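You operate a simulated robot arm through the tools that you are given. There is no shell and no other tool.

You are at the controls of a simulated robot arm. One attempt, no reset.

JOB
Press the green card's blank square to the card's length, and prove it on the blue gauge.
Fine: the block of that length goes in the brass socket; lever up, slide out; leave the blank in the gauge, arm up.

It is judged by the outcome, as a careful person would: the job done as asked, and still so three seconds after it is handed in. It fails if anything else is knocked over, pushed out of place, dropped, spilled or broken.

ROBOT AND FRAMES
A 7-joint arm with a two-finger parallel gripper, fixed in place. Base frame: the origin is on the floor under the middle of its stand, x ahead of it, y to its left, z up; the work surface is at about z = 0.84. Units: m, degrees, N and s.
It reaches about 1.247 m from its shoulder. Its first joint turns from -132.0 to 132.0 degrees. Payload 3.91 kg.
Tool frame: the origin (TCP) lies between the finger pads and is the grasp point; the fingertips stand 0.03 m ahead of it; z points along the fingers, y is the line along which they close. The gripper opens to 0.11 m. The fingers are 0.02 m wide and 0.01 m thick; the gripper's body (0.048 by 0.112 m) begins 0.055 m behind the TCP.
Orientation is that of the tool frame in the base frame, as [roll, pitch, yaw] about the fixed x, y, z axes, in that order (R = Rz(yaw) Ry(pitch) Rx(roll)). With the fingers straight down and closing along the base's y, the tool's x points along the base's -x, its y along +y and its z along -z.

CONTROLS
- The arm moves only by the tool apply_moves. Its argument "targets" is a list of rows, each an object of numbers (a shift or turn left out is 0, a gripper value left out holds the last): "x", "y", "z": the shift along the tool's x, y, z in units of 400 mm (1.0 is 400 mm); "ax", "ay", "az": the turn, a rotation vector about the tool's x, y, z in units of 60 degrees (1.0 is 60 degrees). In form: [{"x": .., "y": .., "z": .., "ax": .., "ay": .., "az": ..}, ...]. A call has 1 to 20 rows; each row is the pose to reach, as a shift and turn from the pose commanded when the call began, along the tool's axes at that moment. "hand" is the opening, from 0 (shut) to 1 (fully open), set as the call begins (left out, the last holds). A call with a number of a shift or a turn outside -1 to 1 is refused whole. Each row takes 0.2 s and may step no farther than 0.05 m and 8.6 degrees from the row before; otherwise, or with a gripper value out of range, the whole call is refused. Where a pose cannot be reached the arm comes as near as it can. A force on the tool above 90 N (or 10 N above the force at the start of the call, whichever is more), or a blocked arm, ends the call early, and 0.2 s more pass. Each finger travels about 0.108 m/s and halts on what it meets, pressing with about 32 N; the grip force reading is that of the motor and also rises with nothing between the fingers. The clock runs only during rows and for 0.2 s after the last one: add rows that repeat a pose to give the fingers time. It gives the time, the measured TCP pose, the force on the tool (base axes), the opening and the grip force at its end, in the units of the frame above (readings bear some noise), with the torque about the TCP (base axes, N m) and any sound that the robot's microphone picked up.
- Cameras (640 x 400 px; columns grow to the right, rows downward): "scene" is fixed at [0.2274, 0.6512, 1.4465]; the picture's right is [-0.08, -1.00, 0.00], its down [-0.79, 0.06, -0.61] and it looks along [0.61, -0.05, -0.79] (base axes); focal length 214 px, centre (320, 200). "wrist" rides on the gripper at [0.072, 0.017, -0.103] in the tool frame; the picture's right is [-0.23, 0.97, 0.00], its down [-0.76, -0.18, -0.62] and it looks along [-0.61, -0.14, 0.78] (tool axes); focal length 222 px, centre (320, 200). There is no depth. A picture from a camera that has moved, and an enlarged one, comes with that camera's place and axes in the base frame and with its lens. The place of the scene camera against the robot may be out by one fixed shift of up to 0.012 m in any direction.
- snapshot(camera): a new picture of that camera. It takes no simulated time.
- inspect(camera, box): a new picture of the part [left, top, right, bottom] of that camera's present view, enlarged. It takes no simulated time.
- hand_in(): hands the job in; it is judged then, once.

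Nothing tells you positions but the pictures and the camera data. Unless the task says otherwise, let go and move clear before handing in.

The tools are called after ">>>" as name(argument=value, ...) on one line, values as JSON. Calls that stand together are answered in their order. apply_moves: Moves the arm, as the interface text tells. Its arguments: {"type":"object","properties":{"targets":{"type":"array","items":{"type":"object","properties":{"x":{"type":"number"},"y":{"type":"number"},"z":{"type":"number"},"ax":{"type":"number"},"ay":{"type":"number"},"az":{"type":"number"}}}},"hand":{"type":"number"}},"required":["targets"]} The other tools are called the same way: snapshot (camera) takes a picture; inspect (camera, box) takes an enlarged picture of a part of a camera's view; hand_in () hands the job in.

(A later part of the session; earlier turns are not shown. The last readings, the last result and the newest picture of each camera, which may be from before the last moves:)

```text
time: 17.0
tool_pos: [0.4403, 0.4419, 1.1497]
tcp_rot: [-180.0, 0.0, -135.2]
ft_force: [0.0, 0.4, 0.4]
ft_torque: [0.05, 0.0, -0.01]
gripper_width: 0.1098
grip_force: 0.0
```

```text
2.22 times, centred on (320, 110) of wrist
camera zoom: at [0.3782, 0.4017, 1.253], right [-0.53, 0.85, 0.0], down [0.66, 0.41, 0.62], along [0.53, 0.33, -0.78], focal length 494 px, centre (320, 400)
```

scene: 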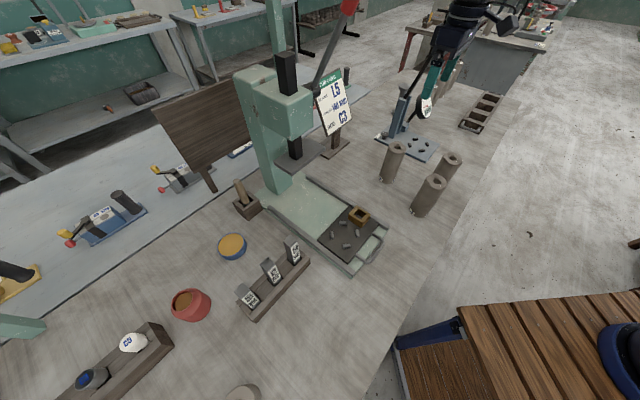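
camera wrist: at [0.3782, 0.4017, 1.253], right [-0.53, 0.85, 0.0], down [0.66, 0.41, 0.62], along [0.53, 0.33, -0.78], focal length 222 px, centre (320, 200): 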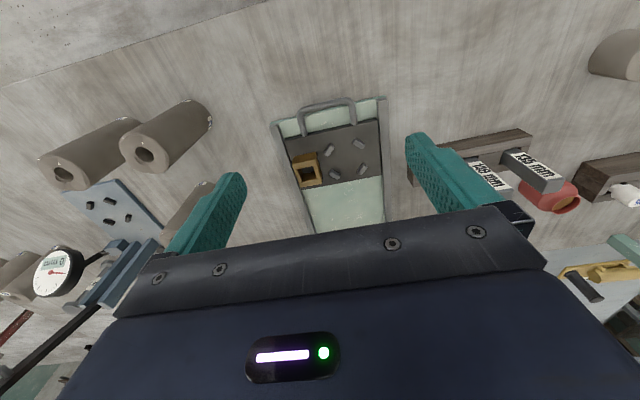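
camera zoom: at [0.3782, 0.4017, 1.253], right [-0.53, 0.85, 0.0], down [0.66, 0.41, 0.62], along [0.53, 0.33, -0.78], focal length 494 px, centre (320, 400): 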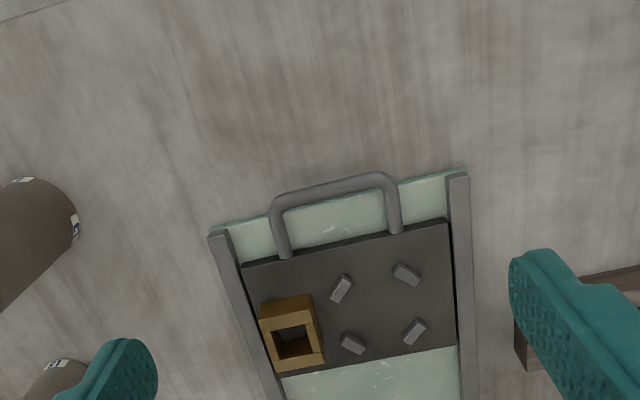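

Platform, socket and pegs are located roughly. I'll descend for a closer, more accurate view of the socket and pegs (fingertips stay well above them).

>>> apply_moves(targets=[{"x": -0.054, "y": -0.009, "z": 0.0815}, {"x": -0.108, "y": -0.018, "z": 0.163}, {"x": -0.162, "y": -0.027, "z": 0.2445}, {"x": -0.216, "y": -0.036, "z": 0.326}, {"x": -0.27, "y": -0.045, "z": 0.4075}, {"x": -0.27, "y": -0.045, "z": 0.4075}])

>>> snapshot(camera="wrist")

>>> inspect(camera="wrist", box=[200, 40, 420, 200])

>>> snapshot(camera="scene")

```text
time: 18.4
tool_pos: [0.5264, 0.5065, 0.9859]
tcp_rot: [-180.0, 0.0, -134.9]
ft_force: [-0.4, 0.4, 0.5]
ft_torque: [0.02, 0.0, 0.03]
gripper_width: 0.1099
grip_force: 0.1
```

```text
taken
camera wrist: at [0.465, 0.4664, 1.0906], right [-0.53, 0.85, 0.0], down [0.66, 0.41, 0.62], along [0.53, 0.33, -0.78], focal length 222 px, centre (320, 200)
```

wrist: 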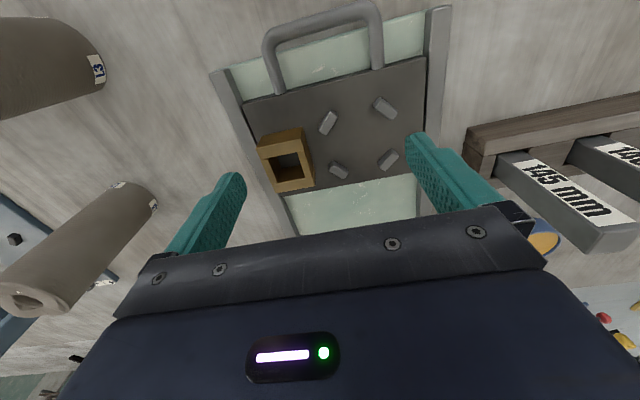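

```text
2.50 times, centred on (310, 120) of wrist
camera zoom: at [0.465, 0.4664, 1.0906], right [-0.53, 0.85, 0.0], down [0.66, 0.41, 0.62], along [0.53, 0.33, -0.78], focal length 555 px, centre (345, 400)
```

zoom: 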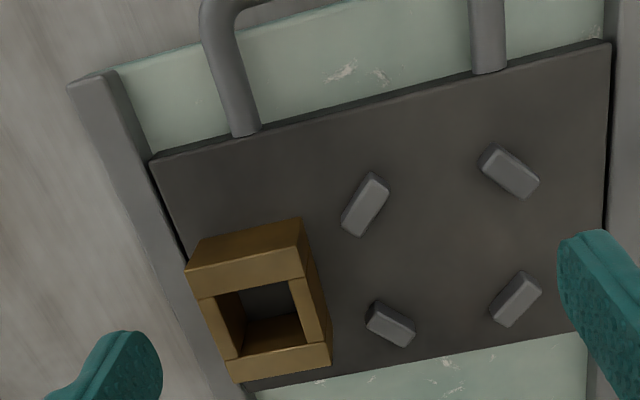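

```text
taken
```

scene: 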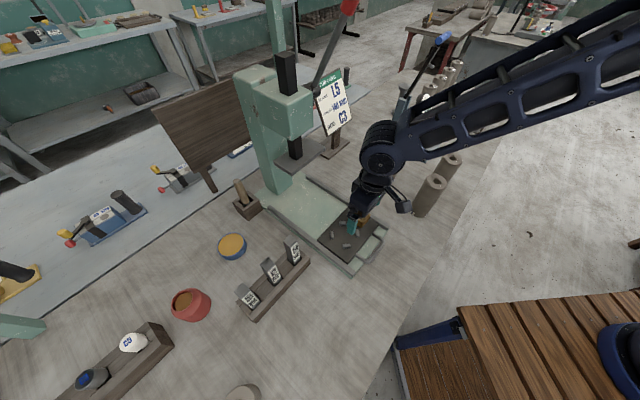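

Socket centre ≈ (p 0.76, q −0.057), peg centre ≈ (p 0.758, q 0.019), platform top ≈ 0.87. Next I'll go above the 140 mm block to measure it.

>>> apply_moves(targets=[{"z": -0.12}, {"z": -0.24}, {"x": -0.03, "y": 0.09, "z": -0.31}, {"x": -0.07, "y": 0.2, "z": -0.34}, {"x": -0.1, "y": 0.31, "z": -0.36}, {"x": -0.13, "y": 0.42, "z": -0.3775}, {"x": -0.16, "y": 0.53, "z": -0.3775}, {"x": -0.1875, "y": 0.645, "z": -0.3775}, {"x": -0.1875, "y": 0.645, "z": -0.3775}])

>>> snapshot(camera="wrist")

>>> inspect(camera="wrist", box=[220, 30, 440, 210])

>>> snapshot(camera="scene")

```text
time: 20.4
tool_pos: [0.3981, 0.7407, 1.138]
tcp_rot: [-179.9, 0.1, -135.0]
ft_force: [0.6, -0.2, -0.6]
ft_torque: [-0.01, 0.05, 0.02]
gripper_width: 0.1101
grip_force: 0.1
```

```text
taken
camera wrist: at [0.336, 0.7011, 1.2421], right [-0.53, 0.85, 0.0], down [0.66, 0.41, 0.62], along [0.53, 0.33, -0.78], focal length 222 px, centre (320, 200)
```

wrist: 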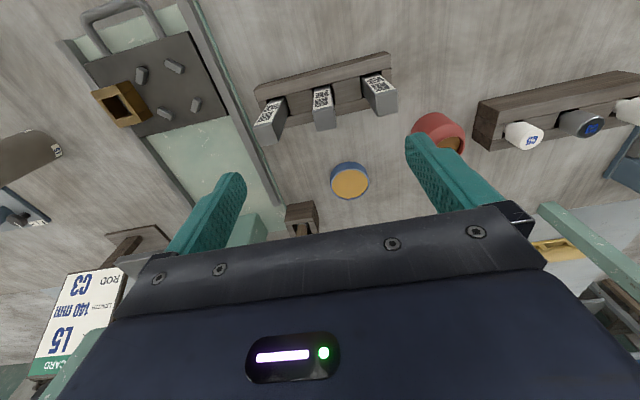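

```text
2.22 times, centred on (330, 120) of wrist
camera zoom: at [0.336, 0.7011, 1.2421], right [-0.53, 0.85, 0.0], down [0.66, 0.41, 0.62], along [0.53, 0.33, -0.78], focal length 494 px, centre (298, 378)
```

zoom: 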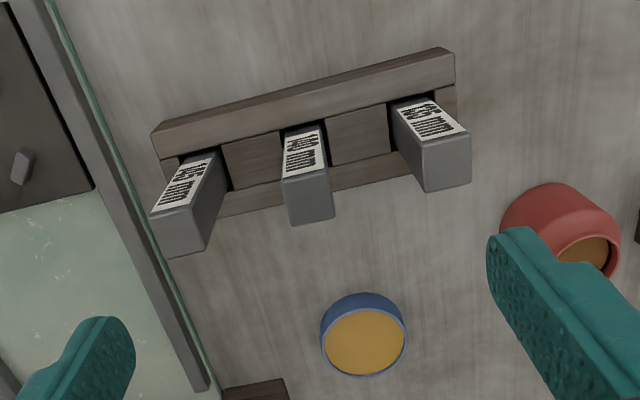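

```text
taken
```

scene: 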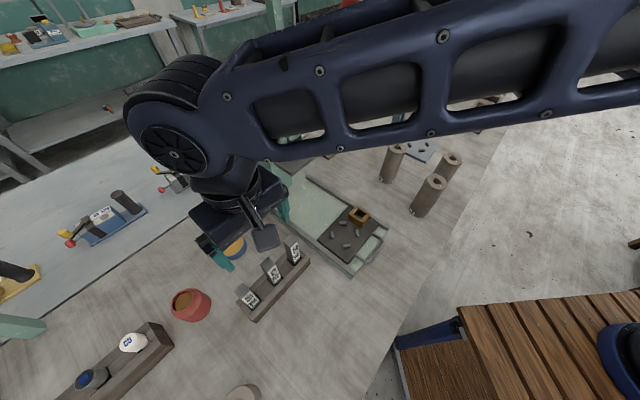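

140 block top ≈ (p 0.817, q 0.2445), about 24 mm square, neighbours 69 mm apart. I'll narrow the gripper to ~66 mm and align just above it.

>>> apply_moves(targets=[{"x": -0.015, "y": 0.003, "z": 0.07}, {"x": -0.03, "y": 0.005, "z": 0.145}, {"x": -0.03, "y": 0.005, "z": 0.145}], hand=0.6)

>>> snapshot(camera="wrist")

>>> inspect(camera="wrist", box=[220, 60, 420, 200])

```text
time: 21.2
tool_pos: [0.4059, 0.7502, 1.0798]
tcp_rot: [180.0, -0.1, -134.9]
ft_force: [-0.3, 0.1, 0.5]
ft_torque: [-0.01, -0.01, 0.03]
gripper_width: 0.066
grip_force: 0.1
```

```text
taken
camera wrist: at [0.3433, 0.7097, 1.1839], right [-0.53, 0.85, 0.0], down [0.66, 0.41, 0.62], along [0.53, 0.33, -0.78], focal length 222 px, centre (320, 200)
```

wrist: 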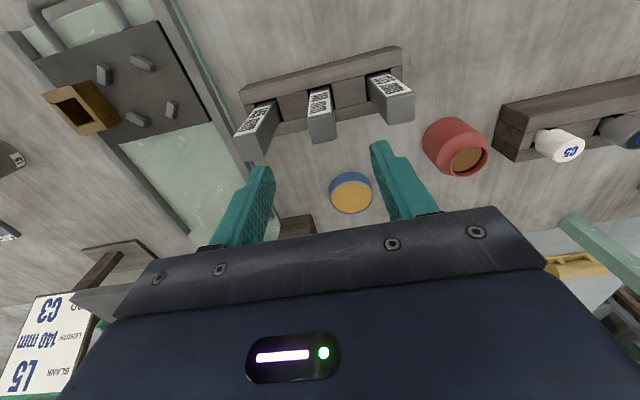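

```text
2.86 times, centred on (320, 130) of wrist
camera zoom: at [0.3433, 0.7097, 1.1839], right [-0.53, 0.85, 0.0], down [0.66, 0.41, 0.62], along [0.53, 0.33, -0.78], focal length 635 px, centre (320, 400)
```

zoom: 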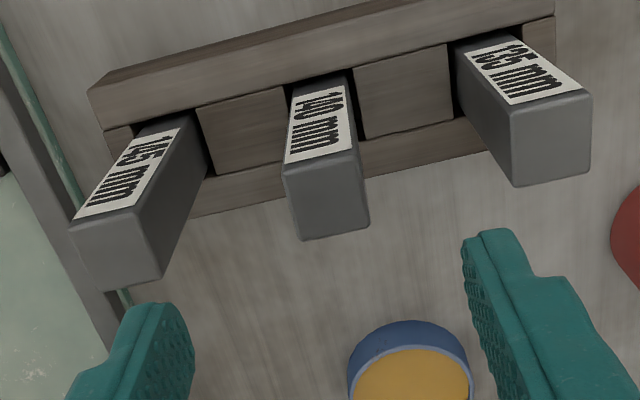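

The block is centred between the fingers. Descending to grip near its top, then closing.

>>> apply_moves(targets=[{"y": 0.002, "z": 0.1}, {"y": 0.002, "z": 0.2}, {"y": 0.002, "z": 0.2925}, {"y": 0.002, "z": 0.2925}])

>>> snapshot(camera="wrist")

```text
time: 22.2
tool_pos: [0.407, 0.7508, 0.9633]
tcp_rot: [-180.0, 0.0, -135.0]
ft_force: [-0.4, -0.1, -0.1]
ft_torque: [0.01, -0.01, -0.03]
gripper_width: 0.0661
grip_force: 0.0
```

```text
taken
camera wrist: at [0.3444, 0.7115, 1.0671], right [-0.53, 0.85, 0.0], down [0.66, 0.41, 0.62], along [0.53, 0.33, -0.78], focal length 222 px, centre (320, 200)
```

wrist: 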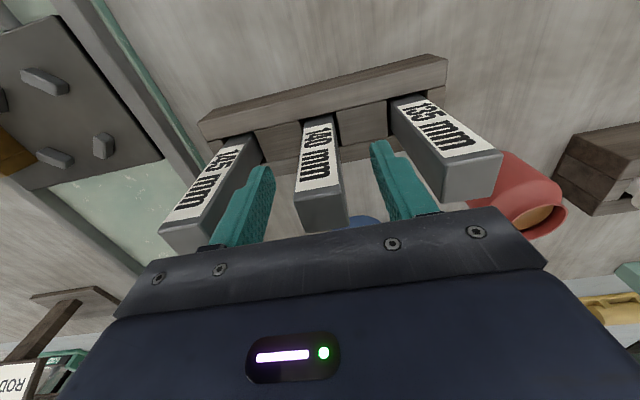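

The fingers straddle the 140 block cleanly. Closing.

>>> apply_moves(targets=[{"z": 0}, {"z": 0}, {"z": 0}], hand=0)

```text
time: 23.0
tool_pos: [0.407, 0.752, 0.9624]
tcp_rot: [179.9, 0.0, -135.0]
ft_force: [-0.4, -0.2, -0.4]
ft_torque: [0.05, 0.06, 0.01]
gripper_width: 0.0249
grip_force: 31.9
```

Gripped: the block is 25 mm wide. Lifting straight up.

>>> apply_moves(targets=[{"z": -0.06}, {"z": -0.14}, {"z": -0.23}, {"z": -0.32}, {"z": -0.41}, {"z": -0.475}, {"z": -0.475}])

>>> snapshot(camera="wrist")

>>> snapshot(camera="scene")

```text
time: 24.6
tool_pos: [0.4043, 0.7507, 1.1523]
tcp_rot: [-179.9, 0.0, -135.0]
ft_force: [0.3, 0.3, -2.9]
ft_torque: [0.02, 0.0, -0.01]
gripper_width: 0.0251
grip_force: 32.0
```

```text
taken
camera wrist: at [0.3429, 0.7114, 1.2567], right [-0.53, 0.85, 0.0], down [0.66, 0.41, 0.62], along [0.53, 0.33, -0.78], focal length 222 px, centre (320, 200)
```

wrist: 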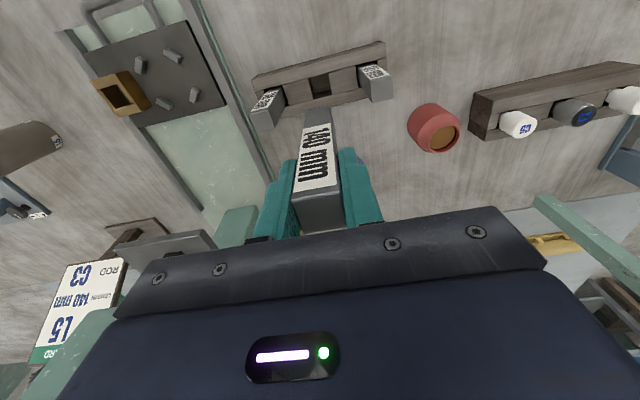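

```text
taken
```

scene: 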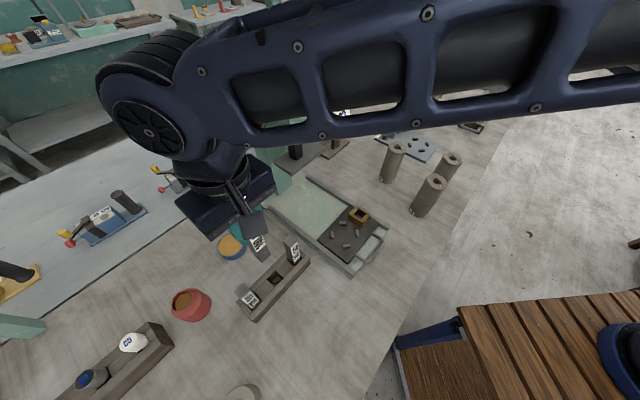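

Block 140 is out of the rack and secure. Carrying it above the brass socket.

>>> apply_moves(targets=[{"x": 0.02, "y": -0.105}, {"x": 0.04, "y": -0.21}, {"x": 0.06, "y": -0.315}, {"x": 0.08, "y": -0.42}, {"x": 0.1, "y": -0.525, "z": 0.03}, {"x": 0.125, "y": -0.63, "z": 0.06}, {"x": 0.145, "y": -0.735, "z": 0.09}, {"x": 0.145, "y": -0.751, "z": 0.16}, {"x": 0.145, "y": -0.751, "z": 0.23}, {"x": 0.145, "y": -0.751, "z": 0.23}])

>>> snapshot(camera="wrist")

>>> inspect(camera="wrist", box=[240, 60, 400, 180])

>>> inspect(camera="scene", box=[300, 160, 420, 280])

```text
time: 26.8
tool_pos: [0.5751, 0.4991, 1.0605]
tcp_rot: [-179.9, 0.0, -135.0]
ft_force: [0.9, 0.2, -2.4]
ft_torque: [0.01, 0.03, -0.01]
gripper_width: 0.0248
grip_force: 32.1
```

```text
taken
camera wrist: at [0.5127, 0.4588, 1.1649], right [-0.53, 0.85, 0.0], down [0.66, 0.41, 0.62], along [0.53, 0.33, -0.78], focal length 222 px, centre (320, 200)
```

wrist: 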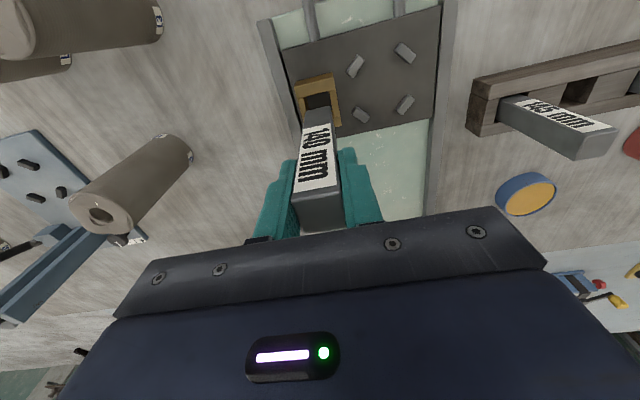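

```text
3.33 times, centred on (320, 120) of wrist
camera zoom: at [0.5127, 0.4588, 1.1649], right [-0.53, 0.85, 0.0], down [0.66, 0.41, 0.62], along [0.53, 0.33, -0.78], focal length 740 px, centre (320, 467)
```

zoom: 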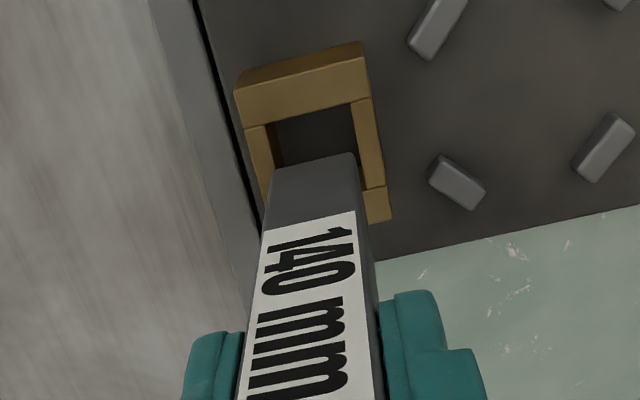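

```text
3.33 times, centred on (360, 220) of scene
camera zoom: at [0.2274, 0.6512, 1.4465], right [-0.08, -1.0, 0.0], down [-0.79, 0.06, -0.61], along [0.61, -0.05, -0.79], focal length 715 px, centre (187, 133)
```

zoom: 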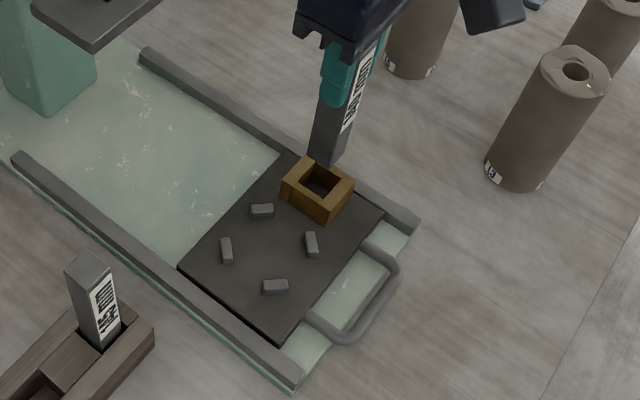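

The block's bottom projects within ~1–1.5 mm of the socket. I'll correct by about 1.4 mm and lower to just above the rim, then recheck.

>>> apply_moves(targets=[{"x": 0.001, "y": -0.0035, "z": 0.04}, {"x": 0.001, "y": -0.0035, "z": 0.08}, {"x": 0.001, "y": -0.0035, "z": 0.08}])

>>> inspect(camera="wrist", box=[260, 80, 380, 170])

>>> inspect(camera="scene", box=[330, 180, 390, 240])

```text
time: 27.6
tool_pos: [0.5762, 0.4967, 1.0294]
tcp_rot: [-179.9, 0.0, -135.1]
ft_force: [-0.4, -0.8, -2.6]
ft_torque: [-0.02, 0.01, -0.01]
gripper_width: 0.025
grip_force: 32.0
```

```text
4.44 times, centred on (320, 125) of wrist
camera zoom: at [0.5142, 0.4578, 1.1334], right [-0.53, 0.85, 0.0], down [0.66, 0.41, 0.62], along [0.53, 0.33, -0.78], focal length 987 px, centre (320, 533)
```

zoom: 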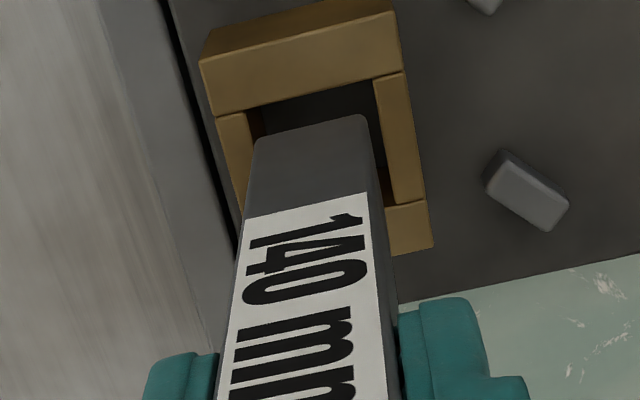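

```text
6.67 times, centred on (360, 210) of scene
camera zoom: at [0.2274, 0.6512, 1.4465], right [-0.08, -1.0, 0.0], down [-0.79, 0.06, -0.61], along [0.61, -0.05, -0.79], focal length 1430 px, centre (53, 133)
```

zoom: 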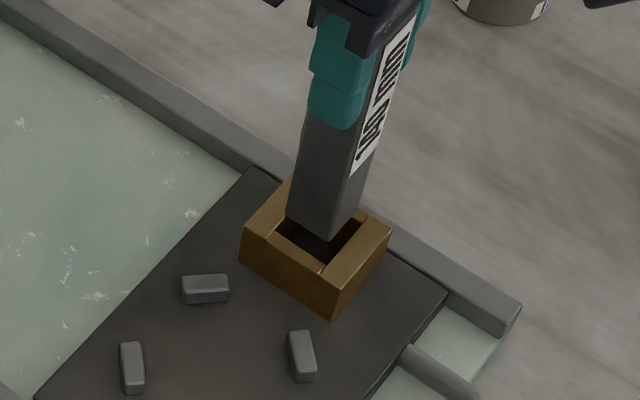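

Nearly centred — about 1 mm off in q. I'll nudge 0.8 mm and lower into the socket in small checked steps.

>>> apply_moves(targets=[{"y": 0.002, "z": 0.0}, {"y": 0.002, "z": 0.02}, {"y": 0.002, "z": 0.04}, {"y": 0.002, "z": 0.055}])

>>> inspect(camera="wrist", box=[260, 80, 380, 170])

>>> inspect(camera="scene", box=[330, 180, 390, 240])

```text
time: 28.6
tool_pos: [0.5757, 0.497, 1.0076]
tcp_rot: [180.0, 0.0, -135.0]
ft_force: [-0.8, -0.7, -3.1]
ft_torque: [-0.04, -0.01, 0.02]
gripper_width: 0.0247
grip_force: 32.3
```

```text
4.44 times, centred on (320, 125) of wrist
camera zoom: at [0.514, 0.4575, 1.1114], right [-0.53, 0.85, 0.0], down [0.66, 0.41, 0.62], along [0.53, 0.33, -0.78], focal length 987 px, centre (320, 533)
```

zoom: 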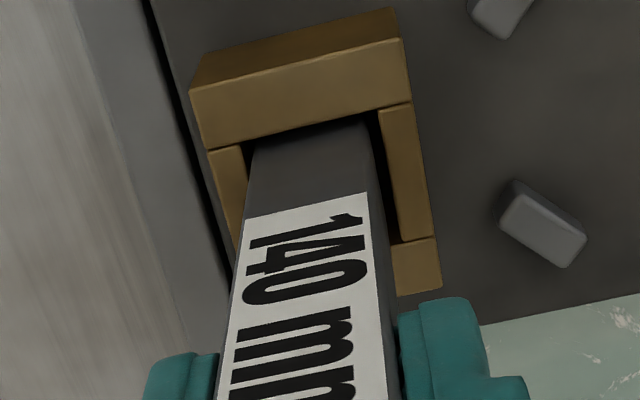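

```text
6.67 times, centred on (360, 210) of scene
camera zoom: at [0.2274, 0.6512, 1.4465], right [-0.08, -1.0, 0.0], down [-0.79, 0.06, -0.61], along [0.61, -0.05, -0.79], focal length 1430 px, centre (53, 133)
```

zoom: 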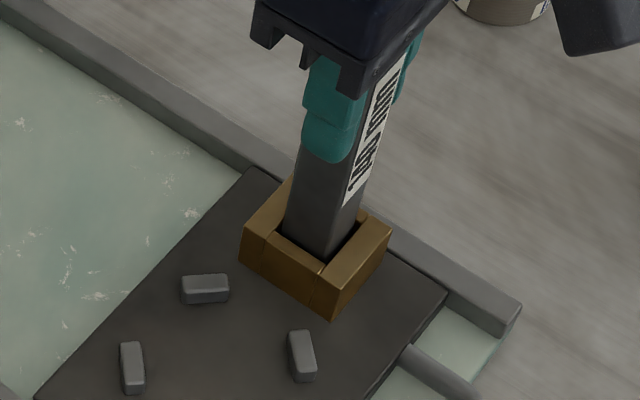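

It's entering the socket with little force. Continuing down gently until it seats.

>>> apply_moves(targets=[{"z": 0.01}, {"z": 0.02}, {"z": 0.03}, {"z": 0.04}])

>>> inspect(camera="scene", box=[330, 180, 390, 240])

```text
time: 29.6
tool_pos: [0.5756, 0.4978, 0.9907]
tcp_rot: [180.0, 0.0, -135.0]
ft_force: [0.2, 0.0, -3.3]
ft_torque: [0.0, 0.0, 0.01]
gripper_width: 0.0251
grip_force: 32.3
```

```text
6.67 times, centred on (360, 210) of scene
camera zoom: at [0.2274, 0.6512, 1.4465], right [-0.08, -1.0, 0.0], down [-0.79, 0.06, -0.61], along [0.61, -0.05, -0.79], focal length 1430 px, centre (53, 133)
```

zoom: 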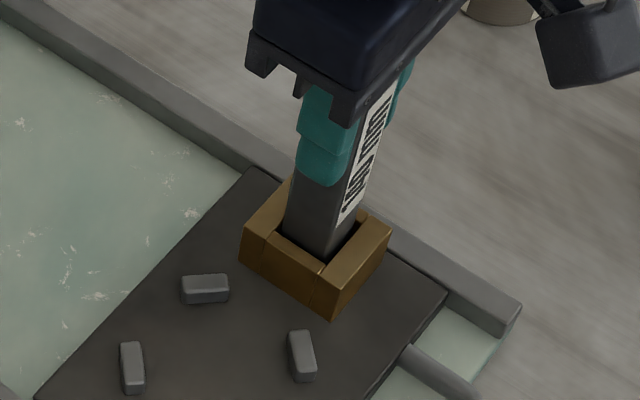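

Force is still only the block's weight. A few more millimetres in tiny steps.

>>> apply_moves(targets=[{"z": 0.004}, {"z": 0.008}])

>>> apply_moves(targets=[{"z": 0.004}, {"z": 0.008}])

```text
time: 30.2
tool_pos: [0.5762, 0.4973, 0.9885]
tcp_rot: [180.0, 0.1, -135.2]
ft_force: [-1.5, -0.8, 17.6]
ft_torque: [-0.33, 0.36, 0.01]
gripper_width: 0.025
grip_force: 32.6
```

```text
time: 30.8
tool_pos: [0.5767, 0.498, 0.9851]
tcp_rot: [-180.0, 0.1, -135.0]
ft_force: [1.6, -0.2, 28.4]
ft_torque: [-0.07, -0.34, -0.01]
gripper_width: 0.0251
grip_force: 32.4
```

Seated (28 N reaction). Releasing the block and lifting clear.

>>> apply_moves(targets=[{"z": -0.004}, {"z": -0.004}, {"z": -0.004}], hand=0.5)

>>> apply_moves(targets=[{"z": -0.08}, {"z": -0.18}, {"z": -0.3}, {"z": -0.42}, {"z": -0.5}])

>>> snapshot(camera="wrist")

>>> inspect(camera="scene", box=[320, 160, 400, 260])

```text
time: 31.6
tool_pos: [0.5766, 0.4982, 0.9872]
tcp_rot: [-180.0, 0.0, -135.0]
ft_force: [1.3, -0.4, -0.3]
ft_torque: [0.0, -0.01, 0.01]
gripper_width: 0.055
grip_force: 0.0
```

```text
time: 32.8
tool_pos: [0.5783, 0.4953, 1.1853]
tcp_rot: [180.0, 0.0, -135.1]
ft_force: [-0.1, -0.5, -0.4]
ft_torque: [-0.02, 0.05, 0.02]
gripper_width: 0.0552
grip_force: 0.1
```

```text
taken
camera wrist: at [0.5166, 0.4559, 1.2892], right [-0.53, 0.85, 0.0], down [0.66, 0.41, 0.62], along [0.53, 0.33, -0.78], focal length 222 px, centre (320, 200)
```

wrist: 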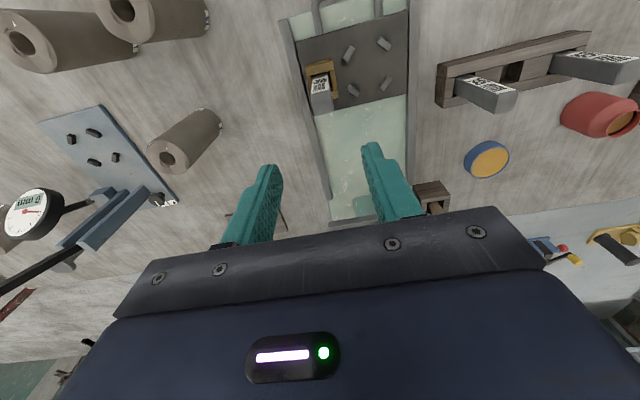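

```text
4.00 times, centred on (360, 210) of scene
camera zoom: at [0.2274, 0.6512, 1.4465], right [-0.08, -1.0, 0.0], down [-0.79, 0.06, -0.61], along [0.61, -0.05, -0.79], focal length 858 px, centre (160, 160)
```

zoom: 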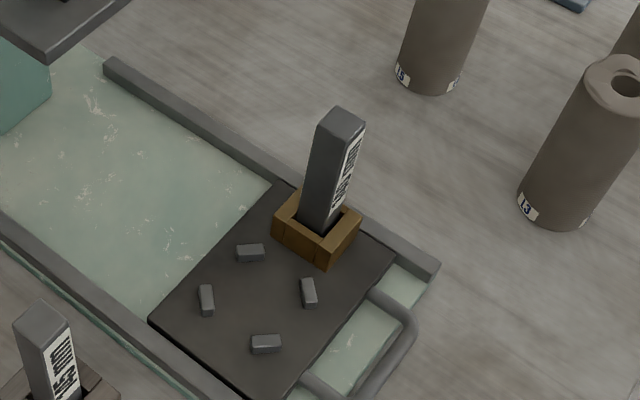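

The 140 block stands in the brass socket. Now to L5: moving above it with the gripper opened.

>>> apply_moves(targets=[{"x": -0.01, "y": -0.1, "z": 0.01}, {"x": -0.02, "y": -0.2, "z": 0.02}, {"x": -0.03, "y": -0.3, "z": 0.03}, {"x": -0.04, "y": -0.4, "z": 0.04}, {"x": -0.05, "y": -0.5, "z": 0.05}, {"x": -0.0625, "y": -0.603, "z": 0.0625}, {"x": -0.0625, "y": -0.603, "z": 0.0625}], hand=0.9)

>>> snapshot(camera="wrist")

>>> inspect(camera="wrist", box=[240, 40, 400, 200])

>>> snapshot(camera="scene")

```text
time: 34.4
tool_pos: [0.7634, 0.3424, 1.1634]
tcp_rot: [180.0, 0.1, -135.0]
ft_force: [-0.1, 1.5, 0.7]
ft_torque: [-0.02, -0.06, 0.02]
gripper_width: 0.0989
grip_force: 0.1
```

```text
taken
camera wrist: at [0.7014, 0.3031, 1.2672], right [-0.53, 0.85, 0.0], down [0.66, 0.41, 0.62], along [0.53, 0.33, -0.78], focal length 222 px, centre (320, 200)
```

wrist: 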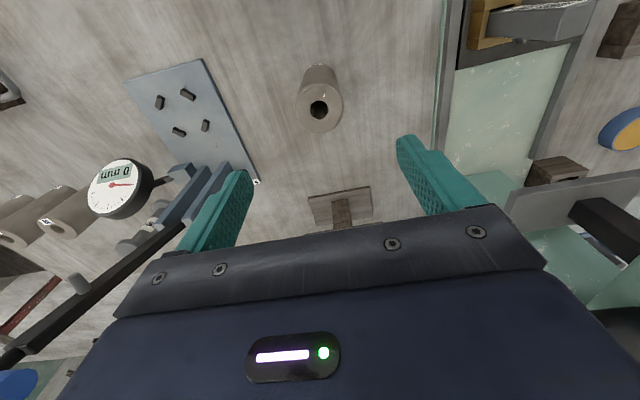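

```text
2.50 times, centred on (320, 120) of wrist
camera zoom: at [0.7014, 0.3031, 1.2672], right [-0.53, 0.85, 0.0], down [0.66, 0.41, 0.62], along [0.53, 0.33, -0.78], focal length 555 px, centre (320, 400)
```

zoom: 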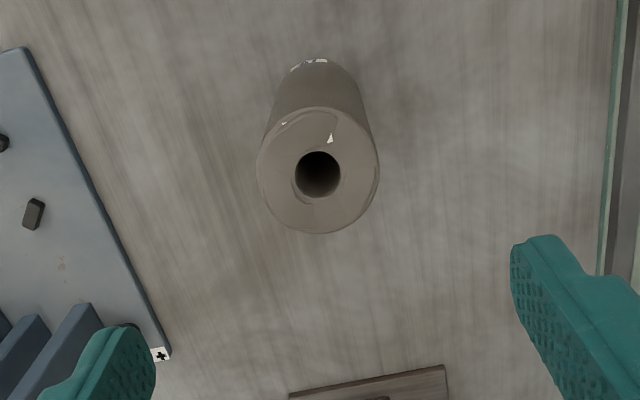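

```text
taken
```

scene: 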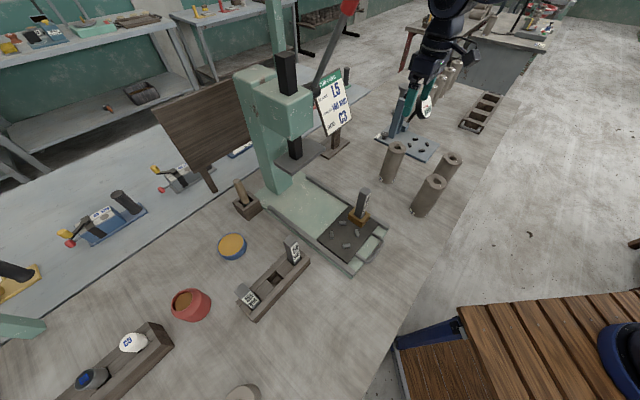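

L5 stands at (p 0.785, q −0.300), ~57 mm diameter, ~160 mm tall. Descending around its upper part.

>>> apply_moves(targets=[{"x": -0.0075, "y": -0.006, "z": 0.1}, {"x": -0.0075, "y": -0.006, "z": 0.2}, {"x": -0.0075, "y": -0.006, "z": 0.3}, {"x": -0.0075, "y": -0.006, "z": 0.4}, {"x": -0.0075, "y": -0.006, "z": 0.4885}, {"x": -0.0075, "y": -0.006, "z": 0.4885}])

>>> snapshot(camera="wrist")

>>> inspect(camera="scene", box=[360, 100, 480, 220])

```text
time: 35.8
tool_pos: [0.766, 0.3443, 0.967]
tcp_rot: [180.0, 0.0, -135.1]
ft_force: [0.4, -0.2, -0.1]
ft_torque: [0.01, -0.02, 0.0]
gripper_width: 0.099
grip_force: 0.0
```

```text
taken
camera wrist: at [0.7041, 0.3047, 1.0714], right [-0.53, 0.85, 0.0], down [0.66, 0.41, 0.62], along [0.53, 0.33, -0.78], focal length 222 px, centre (320, 200)
```

wrist: 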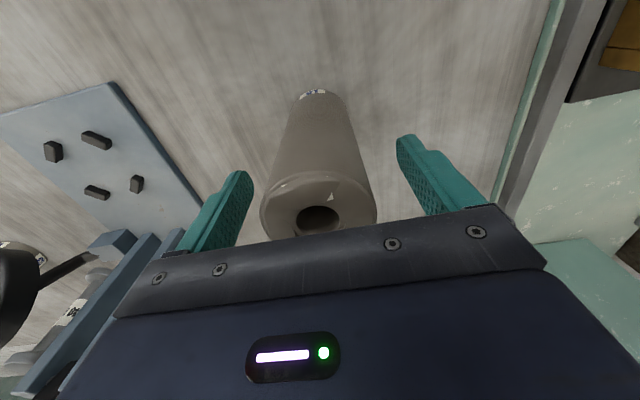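

```text
3.33 times, centred on (420, 160) of scene
camera zoom: at [0.2274, 0.6512, 1.4465], right [-0.08, -1.0, 0.0], down [-0.79, 0.06, -0.61], along [0.61, -0.05, -0.79], focal length 715 px, centre (-13, 333)
```

zoom: 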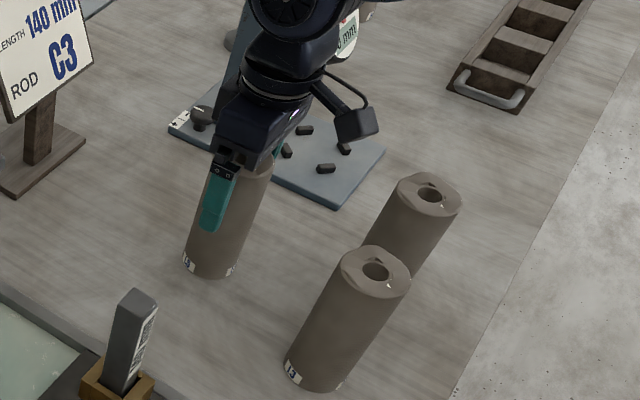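

Well straddled; a 1.5 mm sideways trim and then close.

>>> apply_moves(targets=[{"y": -0.004}, {"y": -0.004}])

>>> apply_moves(targets=[{"z": 0}, {"z": 0}, {"z": 0}, {"z": 0}], hand=0)

>>> snapshot(camera="wrist")

```text
time: 36.4
tool_pos: [0.7681, 0.3431, 0.9667]
tcp_rot: [-180.0, 0.0, -135.0]
ft_force: [0.0, -0.4, -1.1]
ft_torque: [0.01, 0.01, 0.03]
gripper_width: 0.0991
grip_force: 0.1
```

```text
time: 37.4
tool_pos: [0.7683, 0.3436, 0.9664]
tcp_rot: [180.0, 0.0, -135.1]
ft_force: [-1.7, 2.0, -0.1]
ft_torque: [0.13, 0.09, 0.04]
gripper_width: 0.0597
grip_force: 31.9
```

```text
taken
camera wrist: at [0.7059, 0.3034, 1.0712], right [-0.53, 0.85, 0.0], down [0.66, 0.41, 0.62], along [0.53, 0.33, -0.78], focal length 222 px, centre (320, 200)
```

wrist: 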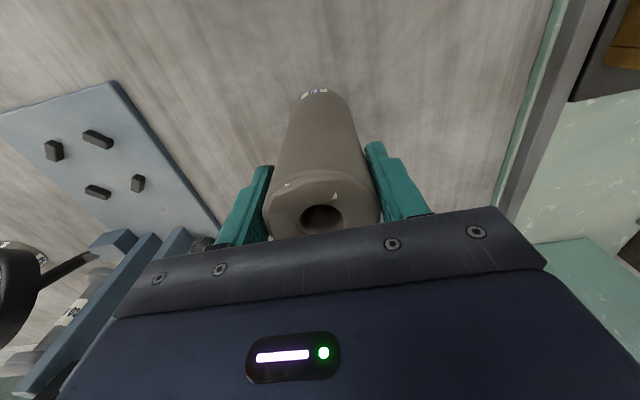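

Gripped at 59.7 mm diameter. Lifting straight up and carrying it over to the press pegs (passing high above the block).

>>> apply_moves(targets=[{"z": -0.04}, {"z": -0.14}, {"z": -0.25}, {"z": -0.36}, {"z": -0.47}, {"z": -0.58}, {"z": -0.58}])

>>> snapshot(camera="scene")

>>> snapshot(camera="wrist")

```text
time: 39.0
tool_pos: [0.7689, 0.3459, 1.1971]
tcp_rot: [-180.0, 0.1, -135.1]
ft_force: [-0.4, 0.3, -5.4]
ft_torque: [-0.02, 0.02, -0.02]
gripper_width: 0.0597
grip_force: 32.3
```

```text
taken
```

scene: 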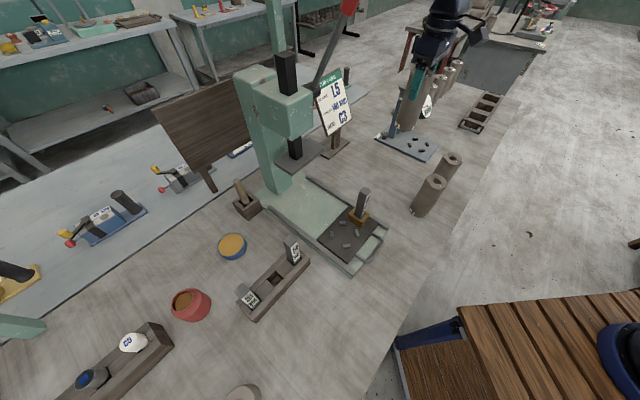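

```text
taken
camera wrist: at [0.7073, 0.305, 1.3012], right [-0.53, 0.85, 0.0], down [0.66, 0.41, 0.62], along [0.53, 0.33, -0.78], focal length 222 px, centre (320, 200)
```

wrist: 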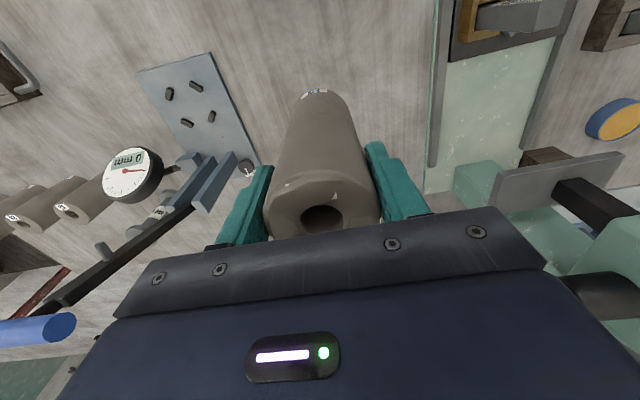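

Holding firm. Moving laterally over the pegs.

>>> apply_moves(targets=[{"x": 0.01, "y": 0.1}, {"x": 0.02, "y": 0.2}, {"x": 0.03, "y": 0.3}, {"x": 0.04, "y": 0.4}, {"x": 0.05, "y": 0.5}, {"x": 0.06, "y": 0.6}, {"x": 0.07, "y": 0.7}, {"x": 0.077, "y": 0.7945}, {"x": 0.077, "y": 0.7945}])

>>> snapshot(camera="scene")

>>> snapshot(camera="wrist")

>>> inspect(camera="wrist", box=[220, 0, 420, 150])

```text
time: 41.0
tool_pos: [0.5202, 0.5468, 1.1967]
tcp_rot: [180.0, 0.0, -134.9]
ft_force: [1.2, 0.4, -5.8]
ft_torque: [-0.02, 0.05, 0.01]
gripper_width: 0.0598
grip_force: 32.1
```

```text
taken
```

scene: 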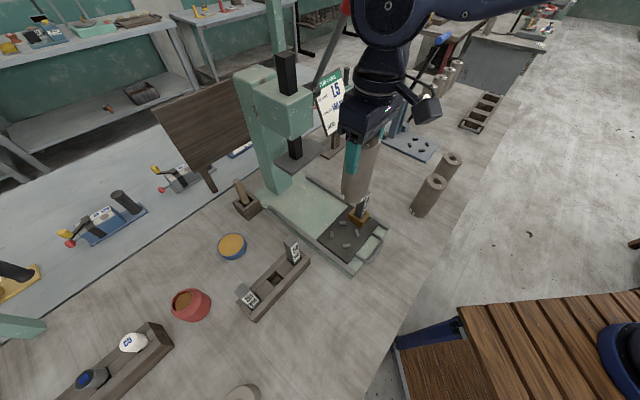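

```text
taken
camera wrist: at [0.4581, 0.5066, 1.3007], right [-0.53, 0.85, 0.0], down [0.66, 0.41, 0.62], along [0.53, 0.33, -0.78], focal length 222 px, centre (320, 200)
```

wrist: 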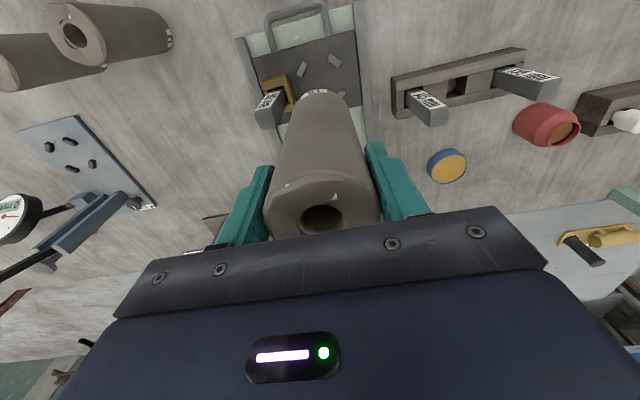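

```text
2.67 times, centred on (320, 75) of wrist
camera zoom: at [0.4581, 0.5066, 1.3007], right [-0.53, 0.85, 0.0], down [0.66, 0.41, 0.62], along [0.53, 0.33, -0.78], focal length 592 px, centre (320, 533)
```

zoom: 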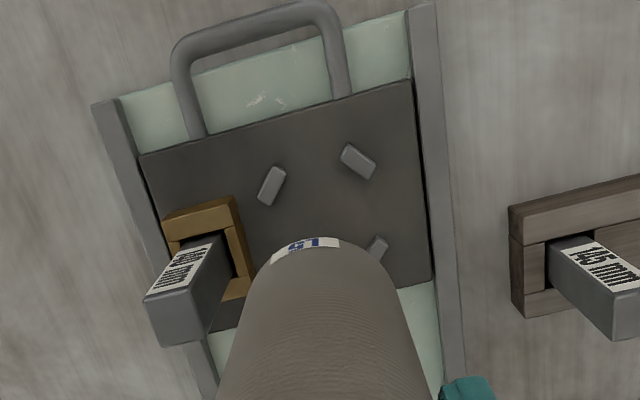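

Peg centre confirmed at (p 0.7575, q 0.019). I'll trim 3 mm and lower to ~2 cm above the platform, then check.

>>> apply_moves(targets=[{"x": -0.0088, "y": 0.0005, "z": 0.08}, {"x": -0.0088, "y": 0.0005, "z": 0.18}, {"x": -0.0088, "y": 0.0005, "z": 0.28}, {"x": -0.0088, "y": 0.0005, "z": 0.36}, {"x": -0.0088, "y": 0.0005, "z": 0.43}, {"x": -0.0088, "y": 0.0005, "z": 0.43}])

>>> inspect(camera="wrist", box=[220, 0, 420, 150])

>>> inspect(camera="scene", box=[300, 140, 420, 260])

```text
time: 42.4
tool_pos: [0.5245, 0.5498, 1.0248]
tcp_rot: [180.0, 0.1, -135.0]
ft_force: [0.9, 0.5, -4.9]
ft_torque: [-0.03, -0.01, 0.02]
gripper_width: 0.0597
grip_force: 31.7
```

```text
2.67 times, centred on (320, 75) of wrist
camera zoom: at [0.463, 0.5101, 1.1294], right [-0.53, 0.85, 0.0], down [0.66, 0.41, 0.62], along [0.53, 0.33, -0.78], focal length 592 px, centre (320, 533)
```

zoom: 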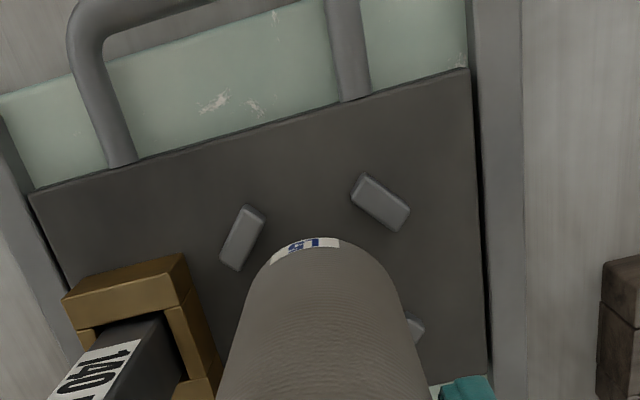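

```text
3.33 times, centred on (360, 200) of scene
camera zoom: at [0.2274, 0.6512, 1.4465], right [-0.08, -1.0, 0.0], down [-0.79, 0.06, -0.61], along [0.61, -0.05, -0.79], focal length 715 px, centre (187, 200)
```

zoom: 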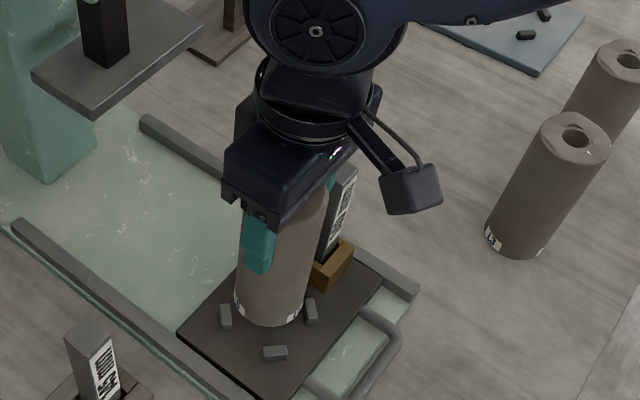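

Aligned within ~1.5 mm; trimming and lowering gently onto the platform.

>>> apply_moves(targets=[{"y": 0.0035, "z": 0.01}, {"y": 0.0035, "z": 0.025}, {"y": 0.0035, "z": 0.04}, {"y": 0.0035, "z": 0.05}])

>>> inspect(camera="scene", box=[320, 170, 400, 260])

>>> inspect(camera="wrist", box=[220, 0, 420, 150])

```text
time: 43.4
tool_pos: [0.5247, 0.551, 1.0056]
tcp_rot: [180.0, 0.0, -135.0]
ft_force: [0.4, 0.9, -6.3]
ft_torque: [0.0, -0.03, 0.02]
gripper_width: 0.0599
grip_force: 31.8
```

```text
4.44 times, centred on (360, 215) of scene
camera zoom: at [0.2274, 0.6512, 1.4465], right [-0.08, -1.0, 0.0], down [-0.79, 0.06, -0.61], along [0.61, -0.05, -0.79], focal length 953 px, centre (142, 133)
```

zoom: 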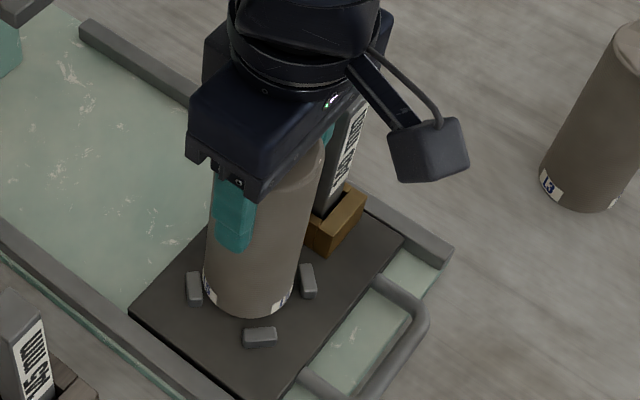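

```text
2.67 times, centred on (320, 75) of wrist
camera zoom: at [0.4621, 0.5108, 1.1091], right [-0.53, 0.85, 0.0], down [0.66, 0.41, 0.62], along [0.53, 0.33, -0.78], focal length 592 px, centre (320, 533)
```

zoom: 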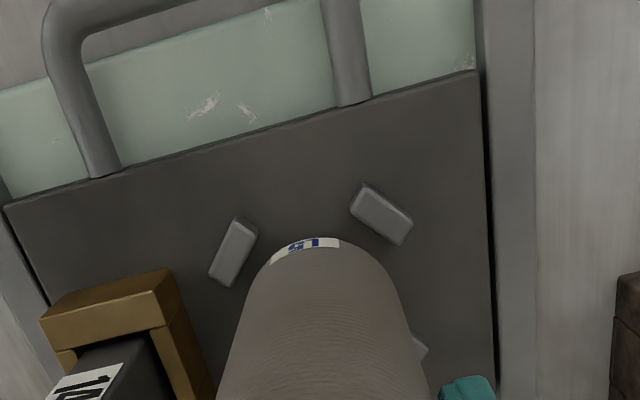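

Centred among the pegs. Last few millimetres in small steps.

>>> apply_moves(targets=[{"z": 0.004}, {"z": 0.008}])

>>> apply_moves(targets=[{"z": 0.004}, {"z": 0.007}])

```text
time: 44.0
tool_pos: [0.5245, 0.5509, 1.003]
tcp_rot: [-180.0, -0.1, -135.0]
ft_force: [0.9, 0.4, -5.7]
ft_torque: [-0.05, 0.01, -0.02]
gripper_width: 0.06
grip_force: 32.2
```

```text
time: 44.6
tool_pos: [0.5241, 0.5499, 1.0001]
tcp_rot: [-180.0, 0.0, -135.0]
ft_force: [0.3, -0.3, -6.3]
ft_torque: [-0.01, 0.01, -0.03]
gripper_width: 0.0597
grip_force: 32.1
```

>>> apply_moves(targets=[{"z": 0.004}, {"z": 0.006}])

>>> apply_moves(targets=[{"z": 0.003}, {"z": 0.005}])

```text
time: 45.2
tool_pos: [0.5241, 0.5496, 0.9981]
tcp_rot: [180.0, 0.0, -134.9]
ft_force: [0.0, -0.1, -5.2]
ft_torque: [-0.01, 0.0, 0.02]
gripper_width: 0.0598
grip_force: 31.8
```

```text
time: 45.8
tool_pos: [0.5236, 0.5491, 0.9977]
tcp_rot: [180.0, 0.2, -135.0]
ft_force: [3.6, -3.2, 20.9]
ft_torque: [-0.7, 0.0, -0.01]
gripper_width: 0.0596
grip_force: 32.4
```

The blank is seated on the platform. Releasing with a modest opening (the block is close by) and lifting.

>>> apply_moves(targets=[{"z": -0.004}, {"z": -0.004}, {"z": -0.004}], hand=0.72)

>>> apply_moves(targets=[{"z": -0.06}, {"z": -0.16}, {"z": -0.28}, {"z": -0.4}, {"z": -0.5}])

>>> snapshot(camera="wrist")

>>> inspect(camera="scene", box=[310, 150, 410, 260])

```text
time: 46.6
tool_pos: [0.5234, 0.5499, 0.9958]
tcp_rot: [-180.0, 0.0, -135.0]
ft_force: [0.3, -0.7, 0.5]
ft_torque: [-0.02, -0.01, 0.0]
gripper_width: 0.0794
grip_force: 0.0
```

```text
time: 47.8
tool_pos: [0.5244, 0.5506, 1.1969]
tcp_rot: [180.0, -0.1, -135.0]
ft_force: [-0.5, 0.2, -0.9]
ft_torque: [0.0, 0.03, 0.0]
gripper_width: 0.0791
grip_force: 0.1
```

```text
taken
camera wrist: at [0.4619, 0.5109, 1.3009], right [-0.53, 0.85, 0.0], down [0.66, 0.41, 0.62], along [0.53, 0.33, -0.78], focal length 222 px, centre (320, 200)
```

wrist: 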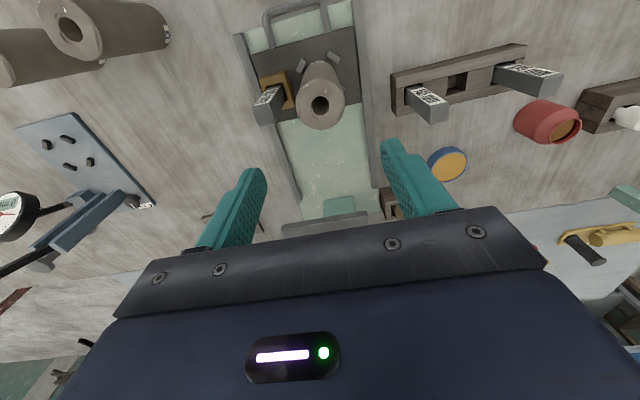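

```text
3.64 times, centred on (360, 205) of scene
camera zoom: at [0.2274, 0.6512, 1.4465], right [-0.08, -1.0, 0.0], down [-0.79, 0.06, -0.61], along [0.61, -0.05, -0.79], focal length 780 px, centre (174, 182)
```

zoom: 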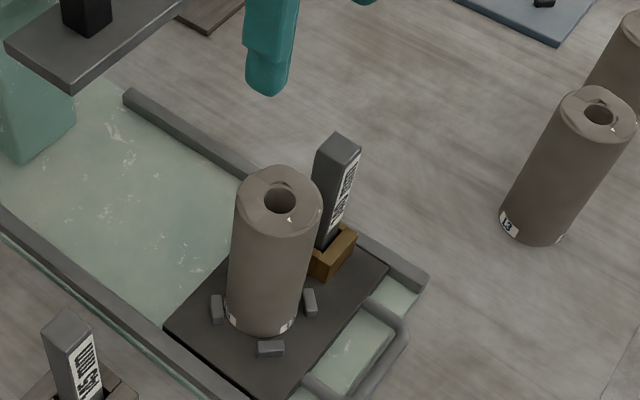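

The blank stands square among the pegs next to the 140 block. I'll back off and tilt the camera forward to see the ram plate height and the lever.

>>> apply_moves(targets=[{"x": 0.058, "y": -0.015, "z": 0.0, "ay": -0.111}, {"x": 0.116, "y": -0.03, "z": 0.01, "ay": -0.222}, {"x": 0.174, "y": -0.045, "z": 0.03, "ay": -0.333}, {"x": 0.232, "y": -0.06, "z": 0.05, "ay": -0.444}, {"x": 0.29, "y": -0.075, "z": 0.06, "ay": -0.555}, {"x": 0.3475, "y": -0.089, "z": 0.075, "ay": -0.667}, {"x": 0.3475, "y": -0.089, "z": 0.075, "ay": -0.667}], hand=1.0)

>>> snapshot(camera="wrist")

>>> inspect(camera="wrist", box=[230, 60, 430, 220])

>>> snapshot(camera="scene")

```text
time: 49.4
tool_pos: [0.4511, 0.426, 1.1666]
tcp_rot: [179.9, 40.2, -135.2]
ft_force: [-0.9, 0.8, -0.3]
ft_torque: [-0.01, 0.0, -0.01]
gripper_width: 0.1101
grip_force: 0.1
```

```text
taken
camera wrist: at [0.3536, 0.3515, 1.1994], right [-0.57, 0.81, 0.15], down [0.25, 0.0, 0.97], along [0.78, 0.58, -0.21], focal length 222 px, centre (320, 200)
```

wrist: 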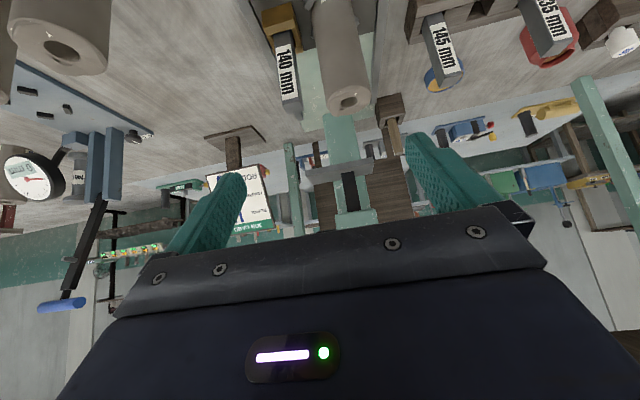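

```text
2.50 times, centred on (330, 140) of wrist
camera zoom: at [0.3536, 0.3515, 1.1994], right [-0.57, 0.81, 0.15], down [0.25, 0.0, 0.97], along [0.78, 0.58, -0.21], focal length 555 px, centre (295, 350)
```

zoom: 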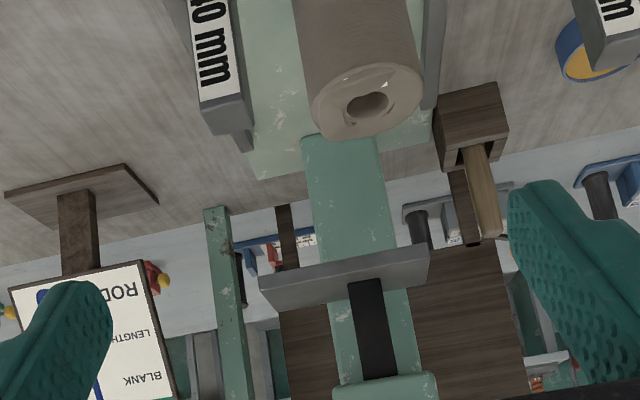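

```text
taken
```

scene: 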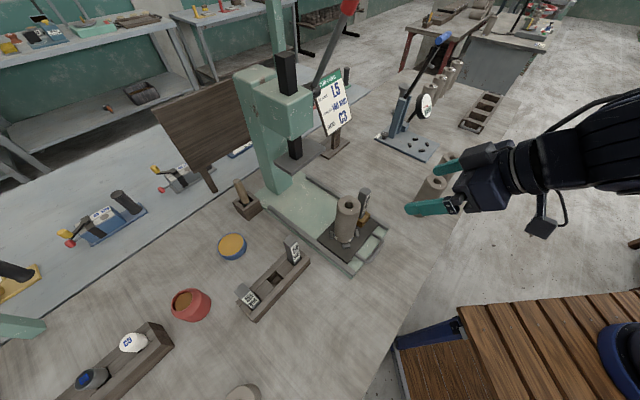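

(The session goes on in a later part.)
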